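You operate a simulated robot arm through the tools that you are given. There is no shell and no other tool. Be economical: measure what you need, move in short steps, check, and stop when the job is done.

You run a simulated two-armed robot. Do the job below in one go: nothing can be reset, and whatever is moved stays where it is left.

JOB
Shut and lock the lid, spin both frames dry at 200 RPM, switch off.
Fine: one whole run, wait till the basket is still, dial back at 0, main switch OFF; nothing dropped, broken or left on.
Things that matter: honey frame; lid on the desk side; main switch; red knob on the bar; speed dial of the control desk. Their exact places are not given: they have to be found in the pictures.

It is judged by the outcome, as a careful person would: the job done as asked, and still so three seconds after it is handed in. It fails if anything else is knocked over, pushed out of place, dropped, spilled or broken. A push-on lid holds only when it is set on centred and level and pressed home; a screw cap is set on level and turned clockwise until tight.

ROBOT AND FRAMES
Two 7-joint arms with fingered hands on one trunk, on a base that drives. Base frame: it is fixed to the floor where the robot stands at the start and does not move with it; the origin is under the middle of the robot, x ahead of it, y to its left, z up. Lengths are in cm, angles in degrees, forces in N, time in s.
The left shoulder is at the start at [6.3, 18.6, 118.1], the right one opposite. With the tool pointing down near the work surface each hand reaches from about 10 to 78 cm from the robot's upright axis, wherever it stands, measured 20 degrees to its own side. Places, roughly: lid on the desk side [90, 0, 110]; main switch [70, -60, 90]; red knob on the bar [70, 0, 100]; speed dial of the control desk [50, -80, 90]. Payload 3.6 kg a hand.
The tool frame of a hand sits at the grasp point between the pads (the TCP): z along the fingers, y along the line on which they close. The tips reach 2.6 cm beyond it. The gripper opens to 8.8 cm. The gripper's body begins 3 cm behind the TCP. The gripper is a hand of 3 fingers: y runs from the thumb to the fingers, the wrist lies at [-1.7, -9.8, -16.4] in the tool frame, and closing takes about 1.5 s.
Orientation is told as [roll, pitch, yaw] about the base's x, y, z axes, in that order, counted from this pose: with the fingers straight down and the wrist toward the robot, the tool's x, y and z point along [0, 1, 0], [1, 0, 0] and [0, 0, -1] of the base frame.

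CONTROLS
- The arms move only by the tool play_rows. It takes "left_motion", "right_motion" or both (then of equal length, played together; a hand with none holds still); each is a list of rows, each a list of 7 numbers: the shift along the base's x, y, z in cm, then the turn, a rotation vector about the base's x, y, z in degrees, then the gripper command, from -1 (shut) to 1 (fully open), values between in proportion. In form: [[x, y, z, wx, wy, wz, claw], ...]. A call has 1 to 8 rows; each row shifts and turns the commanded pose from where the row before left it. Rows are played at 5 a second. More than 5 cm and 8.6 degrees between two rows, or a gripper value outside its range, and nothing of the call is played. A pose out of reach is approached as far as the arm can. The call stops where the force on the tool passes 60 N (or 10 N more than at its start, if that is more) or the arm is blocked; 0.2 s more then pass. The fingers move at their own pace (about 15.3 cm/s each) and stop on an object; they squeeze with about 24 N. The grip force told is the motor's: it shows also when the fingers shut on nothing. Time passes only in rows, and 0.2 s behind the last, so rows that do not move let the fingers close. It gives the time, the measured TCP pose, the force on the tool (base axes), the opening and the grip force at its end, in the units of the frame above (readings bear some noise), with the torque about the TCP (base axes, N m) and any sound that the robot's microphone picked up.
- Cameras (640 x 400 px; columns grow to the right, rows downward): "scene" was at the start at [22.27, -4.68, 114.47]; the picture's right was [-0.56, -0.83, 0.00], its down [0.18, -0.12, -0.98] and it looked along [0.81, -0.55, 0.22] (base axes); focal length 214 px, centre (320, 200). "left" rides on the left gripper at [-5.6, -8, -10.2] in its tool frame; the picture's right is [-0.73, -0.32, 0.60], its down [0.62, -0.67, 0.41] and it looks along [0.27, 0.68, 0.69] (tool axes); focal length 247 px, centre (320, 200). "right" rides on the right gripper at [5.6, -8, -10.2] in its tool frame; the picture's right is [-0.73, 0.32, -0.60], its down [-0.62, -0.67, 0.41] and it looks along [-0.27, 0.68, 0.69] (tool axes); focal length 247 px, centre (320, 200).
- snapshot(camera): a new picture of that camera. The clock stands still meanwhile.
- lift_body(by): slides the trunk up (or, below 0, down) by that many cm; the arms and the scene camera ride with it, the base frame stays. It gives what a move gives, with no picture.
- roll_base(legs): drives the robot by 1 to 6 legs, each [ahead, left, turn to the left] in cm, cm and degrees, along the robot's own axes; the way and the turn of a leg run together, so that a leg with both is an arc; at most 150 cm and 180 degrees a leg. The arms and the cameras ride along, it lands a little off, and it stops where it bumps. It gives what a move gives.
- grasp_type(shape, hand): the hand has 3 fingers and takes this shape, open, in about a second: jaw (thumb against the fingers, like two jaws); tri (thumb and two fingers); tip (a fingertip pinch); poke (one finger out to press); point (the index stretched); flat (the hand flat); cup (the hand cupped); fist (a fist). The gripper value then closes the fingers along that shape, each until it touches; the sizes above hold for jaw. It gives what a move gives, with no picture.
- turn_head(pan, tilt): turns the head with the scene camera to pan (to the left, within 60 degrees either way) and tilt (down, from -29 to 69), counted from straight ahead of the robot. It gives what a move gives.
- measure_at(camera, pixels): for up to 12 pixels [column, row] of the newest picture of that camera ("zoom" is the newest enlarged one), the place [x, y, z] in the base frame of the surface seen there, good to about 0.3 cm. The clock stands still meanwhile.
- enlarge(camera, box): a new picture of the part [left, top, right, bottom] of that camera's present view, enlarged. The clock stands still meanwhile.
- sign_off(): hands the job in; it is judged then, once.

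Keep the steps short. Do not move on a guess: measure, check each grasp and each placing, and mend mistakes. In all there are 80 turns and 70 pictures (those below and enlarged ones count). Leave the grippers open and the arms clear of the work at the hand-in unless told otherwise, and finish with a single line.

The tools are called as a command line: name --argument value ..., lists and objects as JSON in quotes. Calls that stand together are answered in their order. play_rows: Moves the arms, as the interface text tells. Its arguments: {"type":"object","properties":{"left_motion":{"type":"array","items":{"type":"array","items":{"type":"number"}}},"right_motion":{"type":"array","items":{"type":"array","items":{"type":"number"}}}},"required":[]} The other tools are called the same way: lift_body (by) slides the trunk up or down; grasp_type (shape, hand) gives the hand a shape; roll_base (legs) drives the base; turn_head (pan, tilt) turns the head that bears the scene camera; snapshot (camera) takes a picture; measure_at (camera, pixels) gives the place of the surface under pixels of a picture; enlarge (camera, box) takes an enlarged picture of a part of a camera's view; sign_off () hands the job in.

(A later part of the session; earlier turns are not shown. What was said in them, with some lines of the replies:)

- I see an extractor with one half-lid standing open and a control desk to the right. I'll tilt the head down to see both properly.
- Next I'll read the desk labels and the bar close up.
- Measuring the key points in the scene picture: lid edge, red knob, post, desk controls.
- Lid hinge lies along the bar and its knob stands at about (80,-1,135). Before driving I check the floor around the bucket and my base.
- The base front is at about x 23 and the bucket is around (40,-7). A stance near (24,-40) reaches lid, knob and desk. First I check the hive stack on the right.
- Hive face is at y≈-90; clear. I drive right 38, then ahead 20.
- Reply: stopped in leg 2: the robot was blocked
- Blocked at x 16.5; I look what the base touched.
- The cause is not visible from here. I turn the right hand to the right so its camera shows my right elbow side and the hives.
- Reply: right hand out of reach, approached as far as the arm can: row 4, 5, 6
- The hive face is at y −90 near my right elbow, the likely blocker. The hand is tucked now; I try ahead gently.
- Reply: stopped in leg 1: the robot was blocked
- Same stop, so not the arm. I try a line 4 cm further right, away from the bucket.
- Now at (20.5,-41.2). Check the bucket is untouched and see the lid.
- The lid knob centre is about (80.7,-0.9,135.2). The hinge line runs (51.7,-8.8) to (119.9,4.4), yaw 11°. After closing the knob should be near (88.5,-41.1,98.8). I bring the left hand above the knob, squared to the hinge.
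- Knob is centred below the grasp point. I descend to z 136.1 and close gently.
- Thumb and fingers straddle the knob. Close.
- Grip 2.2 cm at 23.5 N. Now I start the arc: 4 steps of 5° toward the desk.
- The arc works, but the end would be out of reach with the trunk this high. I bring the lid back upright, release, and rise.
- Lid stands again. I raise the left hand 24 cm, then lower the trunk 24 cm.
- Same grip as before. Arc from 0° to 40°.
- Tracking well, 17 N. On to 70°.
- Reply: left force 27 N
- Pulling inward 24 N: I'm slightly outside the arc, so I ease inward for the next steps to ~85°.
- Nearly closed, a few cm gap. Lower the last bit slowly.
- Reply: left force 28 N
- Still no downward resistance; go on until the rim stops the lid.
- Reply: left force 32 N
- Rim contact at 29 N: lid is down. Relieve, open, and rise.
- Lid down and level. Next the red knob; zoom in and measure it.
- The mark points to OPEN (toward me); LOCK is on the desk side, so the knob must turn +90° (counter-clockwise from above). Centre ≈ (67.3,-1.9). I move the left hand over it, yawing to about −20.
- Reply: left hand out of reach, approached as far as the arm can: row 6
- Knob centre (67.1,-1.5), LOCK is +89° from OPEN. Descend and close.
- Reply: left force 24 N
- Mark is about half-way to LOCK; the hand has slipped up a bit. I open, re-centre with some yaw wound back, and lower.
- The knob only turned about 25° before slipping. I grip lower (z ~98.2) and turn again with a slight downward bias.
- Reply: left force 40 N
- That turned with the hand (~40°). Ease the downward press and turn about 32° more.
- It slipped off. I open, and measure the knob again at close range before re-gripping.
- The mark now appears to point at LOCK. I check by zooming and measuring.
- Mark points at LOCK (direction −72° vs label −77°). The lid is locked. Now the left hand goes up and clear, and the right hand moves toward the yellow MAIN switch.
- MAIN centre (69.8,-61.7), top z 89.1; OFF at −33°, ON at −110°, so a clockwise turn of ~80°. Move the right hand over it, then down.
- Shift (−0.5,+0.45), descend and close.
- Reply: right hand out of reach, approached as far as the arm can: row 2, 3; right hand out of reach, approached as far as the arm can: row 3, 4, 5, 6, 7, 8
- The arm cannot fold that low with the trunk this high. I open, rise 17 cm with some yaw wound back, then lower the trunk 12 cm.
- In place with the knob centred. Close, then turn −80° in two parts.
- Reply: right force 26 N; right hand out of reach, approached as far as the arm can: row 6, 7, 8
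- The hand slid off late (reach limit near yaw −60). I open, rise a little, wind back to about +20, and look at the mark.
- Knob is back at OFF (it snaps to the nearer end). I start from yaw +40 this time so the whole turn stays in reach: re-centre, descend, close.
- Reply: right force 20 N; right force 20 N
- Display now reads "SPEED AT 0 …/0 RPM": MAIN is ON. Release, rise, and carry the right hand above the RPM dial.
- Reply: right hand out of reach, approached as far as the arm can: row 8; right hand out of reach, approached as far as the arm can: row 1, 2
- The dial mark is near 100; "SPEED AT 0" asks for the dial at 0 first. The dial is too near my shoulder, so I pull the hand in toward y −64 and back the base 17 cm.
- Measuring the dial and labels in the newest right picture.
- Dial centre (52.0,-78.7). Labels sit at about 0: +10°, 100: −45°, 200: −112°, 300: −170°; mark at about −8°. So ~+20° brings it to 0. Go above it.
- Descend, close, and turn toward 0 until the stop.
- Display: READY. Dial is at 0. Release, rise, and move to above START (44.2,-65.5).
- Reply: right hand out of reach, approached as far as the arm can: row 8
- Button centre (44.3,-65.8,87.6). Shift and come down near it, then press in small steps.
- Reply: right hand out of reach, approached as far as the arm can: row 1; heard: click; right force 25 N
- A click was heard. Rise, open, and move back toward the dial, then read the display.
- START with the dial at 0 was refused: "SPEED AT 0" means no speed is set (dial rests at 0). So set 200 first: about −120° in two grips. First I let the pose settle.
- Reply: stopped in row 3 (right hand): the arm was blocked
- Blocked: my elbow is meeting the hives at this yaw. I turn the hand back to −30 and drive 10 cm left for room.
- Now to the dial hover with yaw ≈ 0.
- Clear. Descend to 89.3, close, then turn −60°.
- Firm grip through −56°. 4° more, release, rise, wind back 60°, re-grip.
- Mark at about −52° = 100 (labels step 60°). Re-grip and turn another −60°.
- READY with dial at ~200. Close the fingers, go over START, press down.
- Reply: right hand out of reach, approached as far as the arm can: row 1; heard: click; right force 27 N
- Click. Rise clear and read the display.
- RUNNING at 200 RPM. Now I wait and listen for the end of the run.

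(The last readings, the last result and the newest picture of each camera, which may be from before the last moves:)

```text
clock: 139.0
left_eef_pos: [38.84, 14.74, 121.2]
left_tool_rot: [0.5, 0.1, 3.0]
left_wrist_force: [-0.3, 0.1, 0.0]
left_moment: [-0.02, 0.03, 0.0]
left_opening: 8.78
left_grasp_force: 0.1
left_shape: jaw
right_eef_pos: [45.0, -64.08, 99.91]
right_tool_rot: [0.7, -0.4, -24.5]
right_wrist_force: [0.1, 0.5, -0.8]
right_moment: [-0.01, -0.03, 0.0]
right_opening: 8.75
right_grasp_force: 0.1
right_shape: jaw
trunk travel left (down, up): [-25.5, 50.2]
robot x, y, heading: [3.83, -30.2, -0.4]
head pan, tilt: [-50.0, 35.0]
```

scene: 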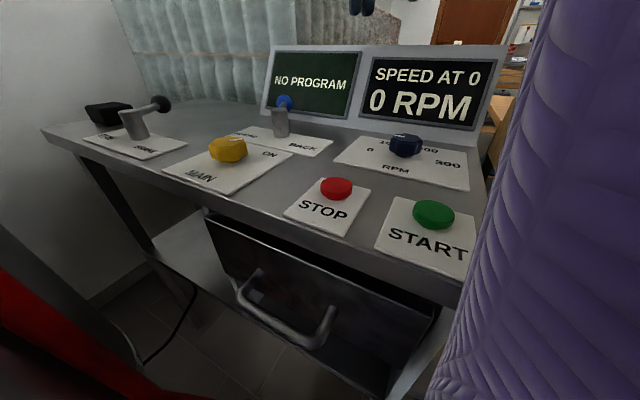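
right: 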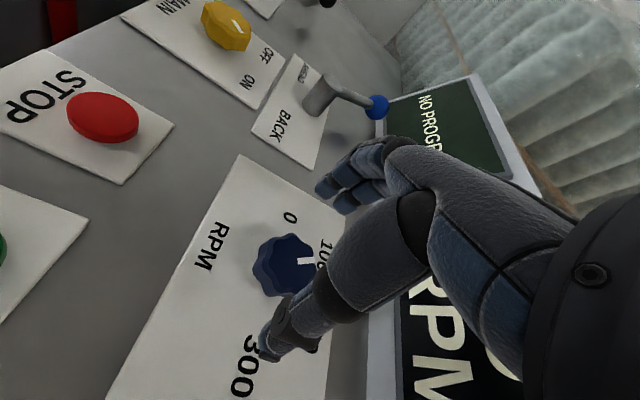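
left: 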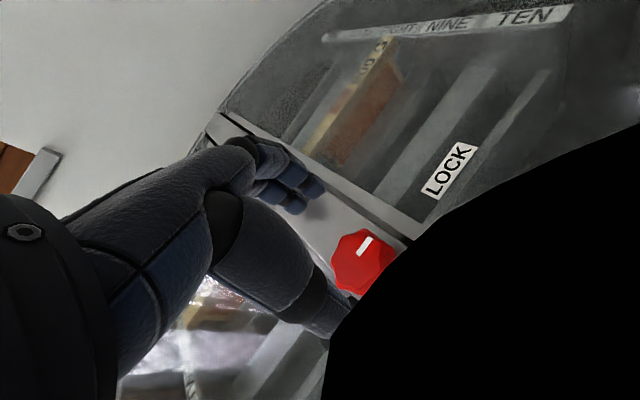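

No sound yet; I keep waiting.

play_rows --right_motion '[[0, 0, 0, 0, 0, 0, 1], [0, 0, 0, 0, 0, 0, 1], [0, 0, 0, 0, 0, 0, 1], [0, 0, 0, 0, 0, 0, 1], [0, 0, 0, 0, 0, 0, 1], [0, 0, 0, 0, 0, 0, 1], [0, 0, 0, 0, 0, 0, 1], [0, 0, 0, 0, 0, 0, 1]]'

play_rows --right_motion '[[0, 0, 0, 0, 0, 0, 1], [0, 0, 0, 0, 0, 0, 1], [0, 0, 0, 0, 0, 0, 1], [0, 0, 0, 0, 0, 0, 1], [0, 0, 0, 0, 0, 0, 1], [0, 0, 0, 0, 0, 0, 1], [0, 0, 0, 0, 0, 0, 1], [0, 0, 0, 0, 0, 0, 1]]'

play_rows --right_motion '[[0, 0, 0, 0, 0, 0, 1], [0, 0, 0, 0, 0, 0, 1], [0, 0, 0, 0, 0, 0, 1], [0, 0, 0, 0, 0, 0, 1], [0, 0, 0, 0, 0, 0, 1], [0, 0, 0, 0, 0, 0, 1], [0, 0, 0, 0, 0, 0, 1], [0, 0, 0, 0, 0, 0, 1]]'

play_rows --right_motion '[[0, 0, 0, 0, 0, 0, 1], [0, 0, 0, 0, 0, 0, 1], [0, 0, 0, 0, 0, 0, 1], [0, 0, 0, 0, 0, 0, 1], [0, 0, 0, 0, 0, 0, 1], [0, 0, 0, 0, 0, 0, 1], [0, 0, 0, 0, 0, 0, 1], [0, 0, 0, 0, 0, 0, 1]]'

play_rows --right_motion '[[0, 0, 0, 0, 0, 0, 1], [0, 0, 0, 0, 0, 0, 1], [0, 0, 0, 0, 0, 0, 1], [0, 0, 0, 0, 0, 0, 1], [0, 0, 0, 0, 0, 0, 1], [0, 0, 0, 0, 0, 0, 1], [0, 0, 0, 0, 0, 0, 1], [0, 0, 0, 0, 0, 0, 1]]'

play_rows --right_motion '[[0, 0, 0, 0, 0, 0, 1], [0, 0, 0, 0, 0, 0, 1], [0, 0, 0, 0, 0, 0, 1], [0, 0, 0, 0, 0, 0, 1], [0, 0, 0, 0, 0, 0, 1], [0, 0, 0, 0, 0, 0, 1], [0, 0, 0, 0, 0, 0, 1], [0, 0, 0, 0, 0, 0, 1]]'

play_rows --right_motion '[[0, 0, 0, 0, 0, 0, 1], [0, 0, 0, 0, 0, 0, 1], [0, 0, 0, 0, 0, 0, 1], [0, 0, 0, 0, 0, 0, 1], [0, 0, 0, 0, 0, 0, 1], [0, 0, 0, 0, 0, 0, 1], [0, 0, 0, 0, 0, 0, 1], [0, 0, 0, 0, 0, 0, 1]]'

play_rows --right_motion '[[0, 0, 0, 0, 0, 0, 1], [0, 0, 0, 0, 0, 0, 1], [0, 0, 0, 0, 0, 0, 1], [0, 0, 0, 0, 0, 0, 1], [0, 0, 0, 0, 0, 0, 1], [0, 0, 0, 0, 0, 0, 1], [0, 0, 0, 0, 0, 0, 1], [0, 0, 0, 0, 0, 0, 1]]'

enlarge --camera "scene" --box '[160, 30, 480, 230]'

```text
clock: 140.8
left_eef_pos: [38.8, 14.74, 121.13]
left_tool_rot: [0.6, -0.1, 3.0]
left_wrist_force: [0.3, 0.3, -0.9]
left_moment: [0.0, 0.03, 0.04]
left_opening: 8.77
left_grasp_force: 0.0
left_shape: jaw
right_eef_pos: [44.97, -64.01, 99.9]
right_tool_rot: [0.8, -0.3, -24.5]
right_wrist_force: [0.5, -0.9, 0.7]
right_moment: [0.01, 0.03, 0.04]
right_opening: 8.78
right_grasp_force: 0.0
right_shape: jaw
trunk travel left (down, up): [-25.5, 50.2]
robot x, y, heading: [4.12, -30.29, -0.5]
head pan, tilt: [-50.0, 35.0]
```

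```text
clock: 142.6
left_eef_pos: [39.0, 14.84, 121.2]
left_tool_rot: [0.6, -0.1, 3.0]
left_wrist_force: [-0.2, -0.3, -1.0]
left_moment: [0.0, -0.05, 0.01]
left_opening: 8.78
left_grasp_force: 0.1
left_shape: jaw
right_eef_pos: [44.97, -64.03, 99.95]
right_tool_rot: [0.6, -0.4, -24.6]
right_wrist_force: [-0.3, 0.0, 0.4]
right_moment: [0.02, -0.02, 0.0]
right_opening: 8.78
right_grasp_force: 0.0
right_shape: jaw
trunk travel left (down, up): [-25.5, 50.2]
robot x, y, heading: [3.65, -30.22, -0.8]
head pan, tilt: [-50.0, 35.0]
```

```text
clock: 144.4
left_eef_pos: [38.9, 14.74, 121.32]
left_tool_rot: [0.5, 0.0, 3.0]
left_wrist_force: [-0.1, 0.3, 0.6]
left_moment: [-0.01, 0.0, 0.05]
left_opening: 8.78
left_grasp_force: 0.2
left_shape: jaw
right_eef_pos: [44.96, -64.1, 100.07]
right_tool_rot: [0.7, -0.4, -24.5]
right_wrist_force: [-0.9, 0.1, 0.1]
right_moment: [-0.01, -0.02, 0.01]
right_opening: 8.77
right_grasp_force: 0.2
right_shape: jaw
trunk travel left (down, up): [-25.5, 50.2]
robot x, y, heading: [4.03, -30.17, -0.4]
head pan, tilt: [-50.0, 35.0]
```

```text
clock: 146.2
left_eef_pos: [38.88, 14.83, 121.11]
left_tool_rot: [0.5, 0.0, 3.0]
left_wrist_force: [0.4, -0.4, 0.5]
left_moment: [0.01, 0.01, 0.02]
left_opening: 8.81
left_grasp_force: 0.1
left_shape: jaw
right_eef_pos: [44.98, -64.04, 100.1]
right_tool_rot: [0.7, -0.5, -24.5]
right_wrist_force: [0.4, 0.2, 0.5]
right_moment: [0.03, 0.0, -0.01]
right_opening: 8.79
right_grasp_force: 0.1
right_shape: jaw
trunk travel left (down, up): [-25.5, 50.2]
robot x, y, heading: [3.82, -30.33, -0.7]
head pan, tilt: [-50.0, 35.0]
```

```text
clock: 148.0
left_eef_pos: [38.94, 14.68, 121.28]
left_tool_rot: [0.5, 0.0, 3.0]
left_wrist_force: [-0.4, 0.3, 1.0]
left_moment: [0.0, -0.03, -0.01]
left_opening: 8.8
left_grasp_force: 0.0
left_shape: jaw
right_eef_pos: [44.98, -64.01, 99.98]
right_tool_rot: [0.8, -0.3, -24.5]
right_wrist_force: [0.4, 1.0, -0.2]
right_moment: [-0.02, -0.02, -0.01]
right_opening: 8.79
right_grasp_force: 0.0
right_shape: jaw
trunk travel left (down, up): [-25.5, 50.2]
robot x, y, heading: [3.87, -30.44, -0.7]
head pan, tilt: [-50.0, 35.0]
```

```text
clock: 149.8
left_eef_pos: [38.92, 14.86, 121.12]
left_tool_rot: [0.6, 0.0, 3.0]
left_wrist_force: [-0.9, -0.5, 0.6]
left_moment: [0.03, 0.01, -0.04]
left_opening: 8.8
left_grasp_force: 0.0
left_shape: jaw
right_eef_pos: [44.96, -64.02, 100.04]
right_tool_rot: [0.7, -0.4, -24.5]
right_wrist_force: [0.3, -0.4, -0.2]
right_moment: [0.01, -0.03, -0.01]
right_opening: 8.76
right_grasp_force: 0.0
right_shape: jaw
trunk travel left (down, up): [-25.5, 50.2]
robot x, y, heading: [3.83, -30.16, -0.4]
head pan, tilt: [-50.0, 35.0]
```

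```text
clock: 151.6
left_eef_pos: [38.88, 14.75, 121.23]
left_tool_rot: [0.4, 0.1, 3.0]
left_wrist_force: [-0.7, 0.0, -0.4]
left_moment: [0.03, 0.02, -0.04]
left_opening: 8.8
left_grasp_force: 0.0
left_shape: jaw
right_eef_pos: [44.94, -64.06, 99.96]
right_tool_rot: [0.7, -0.3, -24.4]
right_wrist_force: [-0.2, -1.1, 0.0]
right_moment: [0.01, -0.02, 0.02]
right_opening: 8.79
right_grasp_force: 0.0
right_shape: jaw
trunk travel left (down, up): [-25.5, 50.2]
robot x, y, heading: [4.28, -30.48, -0.6]
head pan, tilt: [-50.0, 35.0]
```

```text
clock: 153.4
left_eef_pos: [39.03, 14.76, 121.21]
left_tool_rot: [0.5, 0.0, 2.8]
left_wrist_force: [-0.7, -0.3, 0.2]
left_moment: [-0.02, 0.0, -0.03]
left_opening: 8.8
left_grasp_force: 0.0
left_shape: jaw
right_eef_pos: [44.96, -64.0, 100.03]
right_tool_rot: [0.7, -0.4, -24.6]
right_wrist_force: [-0.4, 0.1, 0.5]
right_moment: [0.02, 0.01, -0.02]
right_opening: 8.76
right_grasp_force: 0.1
right_shape: jaw
trunk travel left (down, up): [-25.5, 50.2]
robot x, y, heading: [4.17, -30.07, -0.3]
head pan, tilt: [-50.0, 35.0]
```

```text
2.00 times, centred on (320, 130) of scene
5 turns are left
```

zoom: 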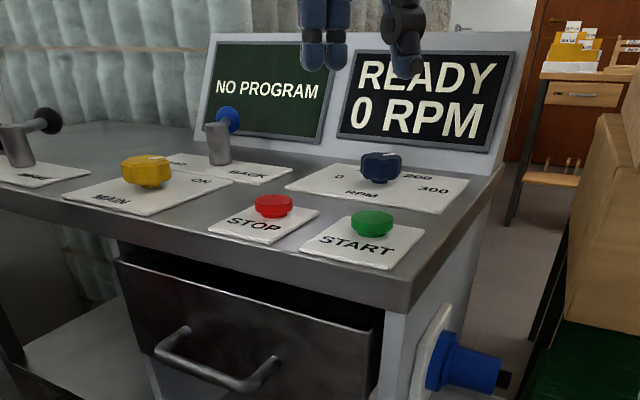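

The run is over: READY, 0 RPM. Few turns remain, so I chain steps. First grip on the dial: approach at yaw −60, close, turn +60°, release, wind back.

play_rows --right_motion '[[1.41, -2.96, -0.32, 0, 0, -7.1, 1], [1.41, -2.96, -0.32, 0, 0, -7.1, 1], [1.41, -2.96, -0.32, 0, 0, -7.1, 1], [1.41, -2.96, -0.32, 0, 0, -7.1, 1], [1.41, -2.96, -0.32, 0, 0, -7.1, 1], [0, 0, 0, 0, 0, 0, 1]]'

play_rows --right_motion '[[0, 0, -4.5, 0, 0, 0, 1], [0, 0, -3.5, 0, 0, 0, 1], [0, 0, -1.1, 0, 0, 0, 1], [0, 0, 0, 0, 0, 0, 1], [0, 0, 0, 0, 0, 0, -1], [0, 0, 0, 0, 0, 0, -1], [0, 0, 0, 0, 0, 0, -1], [0, 0, 0, 0, 0, 0, -1]]'

play_rows --right_motion '[[0, 0, 0, 0, 0, 0, -1], [0, 0, 0, 0, 0, 0, -1], [0, 0, 0, 0, 0, 0, -1], [0, 0, 0, 0, 0, 8, -1], [0, 0, 0, 0, 0, 8, -1], [0, 0, 0, 0, 0, 8, -1], [0, 0, 0, 0, 0, 8, -1], [0, 0, 0, 0, 0, 8, -1]]'

play_rows --right_motion '[[0, 0, 0, 0, 0, 8, -1], [0, 0, 0, 0, 0, 8, -1], [0, 0, 0, 0, 0, 4, -1], [0, 0, 0, 0, 0, 0, -1], [0, 0, 0, 0, 0, 0, 1], [0, 0, 0, 0, 0, 0, 1], [0, 0, 0, 0, 0, 0, 1], [0, 0, 4, 0, 0, 0, 1]]'

play_rows --right_motion '[[0, 0, 0, 0, 0, -8, 1], [0, 0, 0, 0, 0, -8, 1], [0, 0, 0, 0, 0, -8, 1], [0, 0, 0, 0, 0, -8, 1], [0, 0, 0, 0, 0, -8, 1], [0, 0, 0, 0, 0, -8, 1], [0, 0, 0, 0, 0, -8, 1], [0, 0, 0, 0, 0, -4, 1]]'

snapshot --camera "right"

```text
clock: 154.8
left_eef_pos: [38.84, 14.74, 121.16]
left_tool_rot: [0.6, 0.1, 3.0]
left_wrist_force: [0.1, 0.0, 0.3]
left_moment: [-0.01, -0.01, 0.01]
left_opening: 8.79
left_grasp_force: 0.0
left_shape: jaw
right_eef_pos: [52.04, -78.98, 98.36]
right_tool_rot: [0.7, -0.3, -60.1]
right_wrist_force: [0.3, -1.1, 1.0]
right_moment: [0.03, 0.01, 0.03]
right_opening: 8.79
right_grasp_force: 0.0
right_shape: jaw
trunk travel left (down, up): [-25.5, 50.2]
robot x, y, heading: [3.76, -30.34, -0.6]
head pan, tilt: [-50.0, 35.0]
```

```text
clock: 156.6
left_eef_pos: [39.09, 14.8, 121.16]
left_tool_rot: [0.5, 0.0, 3.0]
left_wrist_force: [-0.4, -0.8, -0.7]
left_moment: [0.03, 0.0, 0.0]
left_opening: 8.83
left_grasp_force: 0.0
left_shape: jaw
right_eef_pos: [51.85, -78.96, 89.1]
right_tool_rot: [0.7, -0.3, -60.0]
right_wrist_force: [2.3, 0.1, -0.3]
right_moment: [0.1, -0.01, 0.01]
right_opening: 3.35
right_grasp_force: 24.5
right_shape: jaw
trunk travel left (down, up): [-25.5, 50.2]
robot x, y, heading: [3.73, -30.07, -0.6]
head pan, tilt: [-50.0, 35.0]
```

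```text
clock: 158.4
left_eef_pos: [38.95, 14.79, 121.15]
left_tool_rot: [0.6, -0.1, 3.1]
left_wrist_force: [-0.1, 0.1, 0.4]
left_moment: [-0.02, 0.05, -0.01]
left_opening: 8.79
left_grasp_force: 0.1
left_shape: jaw
right_eef_pos: [51.97, -78.8, 89.16]
right_tool_rot: [0.7, -0.3, -19.8]
right_wrist_force: [-2.3, -3.7, -5.2]
right_moment: [-0.06, 0.03, -0.04]
right_opening: 3.35
right_grasp_force: 24.2
right_shape: jaw
trunk travel left (down, up): [-25.5, 50.2]
robot x, y, heading: [4.05, -30.16, -0.4]
head pan, tilt: [-50.0, 35.0]
```

```text
clock: 160.2
left_eef_pos: [38.94, 15.07, 121.18]
left_tool_rot: [0.4, -0.1, 3.0]
left_wrist_force: [0.5, 0.6, 0.3]
left_moment: [-0.03, 0.04, 0.03]
left_opening: 8.8
left_grasp_force: 0.0
left_shape: jaw
right_eef_pos: [51.92, -78.58, 93.1]
right_tool_rot: [0.6, -0.4, 0.0]
right_wrist_force: [-0.5, 0.0, 0.7]
right_moment: [0.01, 0.02, -0.01]
right_opening: 8.79
right_grasp_force: 0.1
right_shape: jaw
trunk travel left (down, up): [-25.5, 50.2]
robot x, y, heading: [3.74, -30.19, -0.5]
head pan, tilt: [-50.0, 35.0]
```

```text
clock: 162.0
left_eef_pos: [39.04, 14.77, 121.1]
left_tool_rot: [0.4, 0.0, 3.0]
left_wrist_force: [-0.2, 0.5, 0.4]
left_moment: [-0.01, -0.01, 0.03]
left_opening: 8.81
left_grasp_force: 0.0
left_shape: jaw
right_eef_pos: [52.02, -78.72, 93.03]
right_tool_rot: [0.8, -0.4, -60.0]
right_wrist_force: [0.1, -0.6, 0.8]
right_moment: [0.01, 0.05, 0.01]
right_opening: 8.76
right_grasp_force: 0.0
right_shape: jaw
trunk travel left (down, up): [-25.5, 50.2]
robot x, y, heading: [3.92, -30.36, -0.6]
head pan, tilt: [-50.0, 35.0]
```

```text
1 pictures are left
4 turns are left
```

right: 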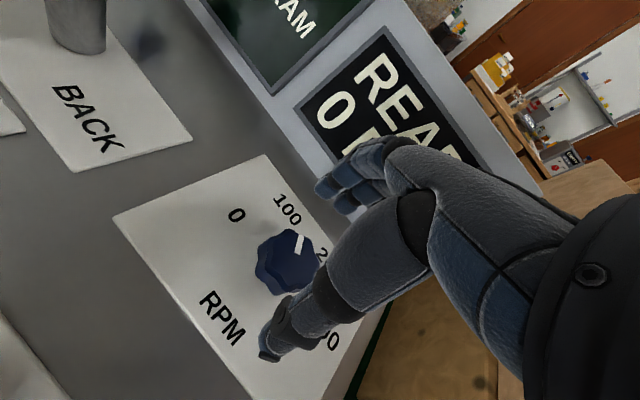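

Dial stands near 100, grip was firm. Second grip: turn to 0 against its stop, release, rise, and go over to MAIN.

play_rows --right_motion '[[0, 0, -2.3, 0, 0, 0, 1], [0, 0, -1.5, 0, 0, 0, 1], [0, 0, 0, 0, 0, 0, 1], [0, 0, 0, 0, 0, 0, -1], [0, 0, 0, 0, 0, 0, -1], [0, 0, 0, 0, 0, 0, -1], [0, 0, 0, 0, 0, 0, -1], [0, 0, 0, 0, 0, 0, -1]]'

play_rows --right_motion '[[0, 0, 0, 0, 0, 0, -1], [0, 0, 0, 0, 0, 0, -1], [0, 0, 0, 0, 0, 8, -1], [0, 0, 0, 0, 0, 8, -1], [0, 0, 0, 0, 0, 8, -1], [0, 0, 0, 0, 0, 8, -1], [0, 0, 0, 0, 0, 8, -1], [0, 0, 0, 0, 0, 8, -1]]'

play_rows --right_motion '[[0, 0, 0, 0, 0, 8, -1], [0, 0, 0, 0, 0, 8, -1], [0, 0, 0, 0, 0, 7, -1], [0, 0, 0, 0, 0, 0, -1]]'

play_rows --right_motion '[[0, 0, 0, 0, 0, 0, 1], [0, 0, 0, 0, 0, 0, 1], [0, 0, 0, 0, 0, 0, 1], [0, 0, 4, 0, 0, 0, 1], [0, 0, 4.5, 0, 0, 0, 1], [0, 0, 4.5, 0, 0, 0, 1], [0, 0, 0, 0, 0, 0, 1]]'

play_rows --right_motion '[[2.2, 2.11, 0, 0, 0, -7.7, 1], [2.2, 2.11, 0, 0, 0, -7.7, 1], [2.2, 2.11, 0, 0, 0, -7.7, 1], [2.2, 2.11, 0, 0, 0, -7.7, 1], [2.2, 2.11, 0, 0, 0, -7.7, 1], [2.2, 2.11, 0, 0, 0, -7.7, 1], [2.2, 2.11, 0, 0, 0, -7.7, 1], [2.2, 2.11, 0, 0, 0, -7.7, 1]]'

measure_at --camera "right" --pixels '[[298, 244], [303, 236], [285, 262], [237, 215], [288, 210]]'

```text
clock: 163.8
left_eef_pos: [38.97, 14.81, 121.1]
left_tool_rot: [0.5, 0.0, 2.9]
left_wrist_force: [-1.0, 0.2, 0.8]
left_moment: [0.02, 0.01, -0.03]
left_opening: 8.79
left_grasp_force: 0.1
left_shape: jaw
right_eef_pos: [52.12, -78.82, 89.2]
right_tool_rot: [0.8, -0.4, -60.0]
right_wrist_force: [0.4, 0.1, -2.0]
right_moment: [-0.03, -0.07, 0.04]
right_opening: 3.41
right_grasp_force: 23.7
right_shape: jaw
trunk travel left (down, up): [-25.5, 50.2]
robot x, y, heading: [4.1, -30.19, -0.5]
head pan, tilt: [-50.0, 35.0]
```

```text
clock: 165.6
left_eef_pos: [38.85, 14.75, 121.15]
left_tool_rot: [0.5, 0.1, 3.0]
left_wrist_force: [0.0, -0.6, -0.6]
left_moment: [0.01, 0.0, 0.02]
left_opening: 8.79
left_grasp_force: 0.0
left_shape: jaw
right_eef_pos: [52.08, -78.77, 89.21]
right_tool_rot: [0.8, -0.5, -11.9]
right_wrist_force: [-5.2, -1.7, -1.9]
right_moment: [-0.07, 0.07, -0.06]
right_opening: 3.4
right_grasp_force: 23.8
right_shape: jaw
trunk travel left (down, up): [-25.5, 50.2]
robot x, y, heading: [4.2, -30.14, -0.3]
head pan, tilt: [-50.0, 35.0]
```

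```text
clock: 166.6
left_eef_pos: [38.93, 14.64, 121.17]
left_tool_rot: [0.6, 0.0, 3.0]
left_wrist_force: [0.2, -0.4, -0.8]
left_moment: [0.0, -0.01, 0.01]
left_opening: 8.76
left_grasp_force: 0.1
left_shape: jaw
right_eef_pos: [52.07, -78.81, 89.17]
right_tool_rot: [0.5, -0.3, 10.9]
right_wrist_force: [-0.8, -8.2, -3.2]
right_moment: [-0.16, 0.05, -0.35]
right_opening: 3.35
right_grasp_force: 23.9
right_shape: jaw
trunk travel left (down, up): [-25.5, 50.2]
robot x, y, heading: [3.97, -30.11, -0.6]
head pan, tilt: [-50.0, 35.0]
```

```text
clock: 168.2
left_eef_pos: [38.88, 14.57, 121.09]
left_tool_rot: [0.6, 0.0, 3.1]
left_wrist_force: [-0.4, 0.1, 0.3]
left_moment: [-0.02, 0.03, 0.04]
left_opening: 8.78
left_grasp_force: 0.1
left_shape: jaw
right_eef_pos: [51.79, -79.02, 102.22]
right_tool_rot: [0.7, -0.4, 11.0]
right_wrist_force: [0.4, 0.5, 0.3]
right_moment: [0.01, 0.02, 0.03]
right_opening: 8.76
right_grasp_force: 0.0
right_shape: jaw
trunk travel left (down, up): [-25.5, 50.2]
robot x, y, heading: [3.82, -30.03, -0.5]
head pan, tilt: [-50.0, 35.0]
```

```text
clock: 170.0
left_eef_pos: [39.05, 14.88, 121.22]
left_tool_rot: [0.6, 0.0, 2.9]
left_wrist_force: [-0.2, -0.3, 0.5]
left_moment: [-0.01, 0.0, 0.02]
left_opening: 8.8
left_grasp_force: 0.0
left_shape: jaw
right_eef_pos: [68.53, -66.02, 98.45]
right_tool_rot: [0.8, -0.5, -50.7]
right_wrist_force: [0.5, 0.5, 0.1]
right_moment: [-0.01, -0.03, 0.0]
right_opening: 8.77
right_grasp_force: 0.0
right_shape: jaw
right hand out of reach, approached as far as the arm can: row 1, 2, 3
trunk travel left (down, up): [-25.5, 50.2]
robot x, y, heading: [3.94, -30.03, -0.6]
head pan, tilt: [-50.0, 35.0]
```

```text
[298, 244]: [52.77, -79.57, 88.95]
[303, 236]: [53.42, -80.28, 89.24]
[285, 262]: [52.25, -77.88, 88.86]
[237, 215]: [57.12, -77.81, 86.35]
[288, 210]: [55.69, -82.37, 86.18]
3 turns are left
```

The dial met its stop at 0 (torque −0.35). Now MAIN: centre, descend, grip, turn +74° to OFF, release, retreat, and take the last picture.

play_rows --right_motion '[[0.53, 2.08, 0, 0, 0, 0, 1], [0.53, 2.08, 0, 0, 0, 0, 1], [0, 0, -4, 0, 0, 0, 1], [0, 0, -3.5, 0, 0, 0, 1], [0, 0, -1.65, 0, 0, 0, 1], [0, 0, 0, 0, 0, 0, 1], [0, 0, 0, 0, 0, 0, -1], [0, 0, 0, 0, 0, 0, -1]]'

play_rows --right_motion '[[0, 0, 0, 0, 0, 0, -1], [0, 0, 0, 0, 0, 0, -1], [0, 0, 0, 0, 0, 0, -1], [0, 0, 0, 0, 0, 0, -1], [0, 0, 0, 0, 0, 0, -1], [0, 0, 0, 0, 0, 6, -1], [0, 0, 0, 0, 0, 6, -1], [0, 0, 0, 0, 0, 6, -1]]'

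play_rows --right_motion '[[0, 0, 0, 0, 0, 7, -1], [0, 0, 0, 0, 0, 7, -1], [0, 0, 0, 0, 0, 7, -1], [0, 0, 0, 0, 0, 7, -1], [0, 0, 0, 0, 0, 7, -1], [0, 0, 0, 0, 0, 7, -1], [0, 0, 0, 0, 0, 7, -1], [0, 0, 0, 0, 0, 7, -1]]'

play_rows --right_motion '[[0, 0, 0, 0, 0, 0, -1], [0, 0, 0, 0, 0, 0, 1], [0, 0, 0, 0, 0, 0, 1], [0, 0, 0, 0, 0, 0, 1], [0, 0, 4, 0, 0, 0, 1], [0, 0, 4.5, 0, 0, 0, 1], [0, 0, 4.5, 0, 0, 0, 1], [-2, 0, 4, 0, 0, 0, 1]]'

enlarge --camera "scene" --box '[160, 30, 480, 230]'

```text
clock: 171.8
left_eef_pos: [39.14, 14.7, 121.11]
left_tool_rot: [0.7, 0.0, 3.0]
left_wrist_force: [-0.1, -0.2, -0.7]
left_moment: [0.01, -0.01, -0.03]
left_opening: 8.78
left_grasp_force: 0.1
left_shape: jaw
right_eef_pos: [69.46, -62.41, 89.59]
right_tool_rot: [1.0, -0.6, -50.7]
right_wrist_force: [12.8, -7.9, 1.4]
right_moment: [-0.19, -0.29, -0.12]
right_opening: 3.56
right_grasp_force: 21.7
right_shape: jaw
right hand out of reach, approached as far as the arm can: row 5
trunk travel left (down, up): [-25.5, 50.2]
robot x, y, heading: [3.86, -30.19, -0.6]
head pan, tilt: [-50.0, 35.0]
```

```text
clock: 173.6
left_eef_pos: [39.13, 14.71, 121.27]
left_tool_rot: [0.7, 0.1, 3.1]
left_wrist_force: [0.2, 0.1, -0.6]
left_moment: [0.0, 0.0, 0.03]
left_opening: 8.8
left_grasp_force: 0.0
left_shape: jaw
right_eef_pos: [69.46, -62.23, 89.61]
right_tool_rot: [0.6, -0.6, -32.6]
right_wrist_force: [18.0, -12.7, 2.7]
right_moment: [-0.28, -0.54, -0.17]
right_opening: 3.69
right_grasp_force: 23.9
right_shape: jaw
trunk travel left (down, up): [-25.5, 50.2]
robot x, y, heading: [4.06, -30.24, -0.6]
head pan, tilt: [-50.0, 35.0]
```

```text
clock: 175.4
left_eef_pos: [39.43, 14.43, 121.06]
left_tool_rot: [0.7, 0.1, 3.1]
left_wrist_force: [1.0, 0.5, 0.1]
left_moment: [-0.02, 0.04, 0.03]
left_opening: 8.77
left_grasp_force: 0.0
left_shape: jaw
right_eef_pos: [69.53, -62.29, 89.59]
right_tool_rot: [0.5, -1.1, 22.4]
right_wrist_force: [42.1, -24.7, 1.2]
right_moment: [-0.36, -0.88, -0.94]
right_opening: 3.96
right_grasp_force: 23.9
right_shape: jaw
right hand out of reach, approached as far as the arm can: row 8
trunk travel left (down, up): [-25.5, 50.2]
robot x, y, heading: [3.72, -30.34, -0.5]
head pan, tilt: [-50.0, 35.0]
```

```text
clock: 177.2
left_eef_pos: [38.84, 14.77, 121.2]
left_tool_rot: [0.5, -0.1, 2.9]
left_wrist_force: [-1.0, 0.0, -0.2]
left_moment: [-0.01, 0.02, 0.01]
left_opening: 8.77
left_grasp_force: 0.1
left_shape: jaw
right_eef_pos: [66.25, -61.19, 106.73]
right_tool_rot: [0.5, -0.5, 23.4]
right_wrist_force: [0.0, -0.4, -0.3]
right_moment: [-0.02, 0.0, -0.02]
right_opening: 8.8
right_grasp_force: 0.1
right_shape: jaw
trunk travel left (down, up): [-25.5, 50.2]
robot x, y, heading: [4.13, -29.85, -0.6]
head pan, tilt: [-50.0, 35.0]
```

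```text
2.00 times, centred on (320, 130) of scene
2 turns are left
```

zoom: 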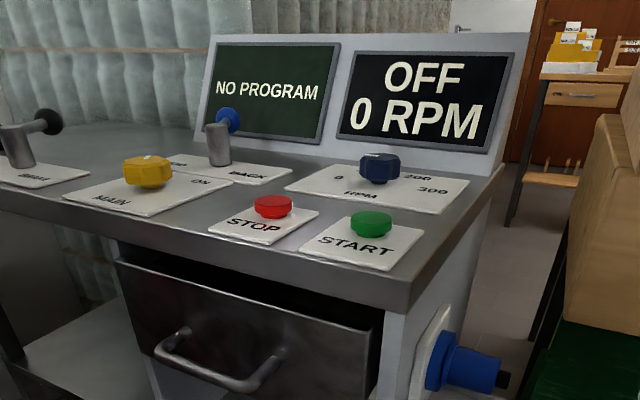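

Display reads OFF, 0 RPM, and the dial was turned to its 0 stop. I draw the right hand up and back, then hand in.

play_rows --right_motion '[[-1, 0.5, 3, 0, 0, -3, 1], [-2, 1, 3, 0, 0, -3, 1], [-2, 1, 3, 0, 0, -3, 1], [-2, 1, 2, 0, 0, -3, 1], [0, 0, 0, 0, 0, 0, 1]]'

sign_off

```text
clock: 178.4
left_eef_pos: [38.94, 14.79, 121.22]
left_tool_rot: [0.5, -0.1, 3.1]
left_wrist_force: [0.4, -0.1, 0.5]
left_moment: [0.0, 0.0, -0.01]
left_opening: 8.8
left_grasp_force: 0.1
left_shape: jaw
right_eef_pos: [59.47, -58.18, 117.47]
right_tool_rot: [0.7, -0.4, 11.4]
right_wrist_force: [0.2, 0.5, 0.2]
right_moment: [-0.06, 0.04, 0.01]
right_opening: 8.8
right_grasp_force: 0.0
right_shape: jaw
trunk travel left (down, up): [-25.5, 50.2]
robot x, y, heading: [3.86, -30.09, -0.2]
head pan, tilt: [-50.0, 35.0]
```

```text
The job is handed in.
```

Lid shut and locked, both frames spun for one whole run at 200 RPM until the display showed 0 RPM, dial turned back to its 0 stop (felt, not checked in a picture), main switch OFF on the display, and handed in.
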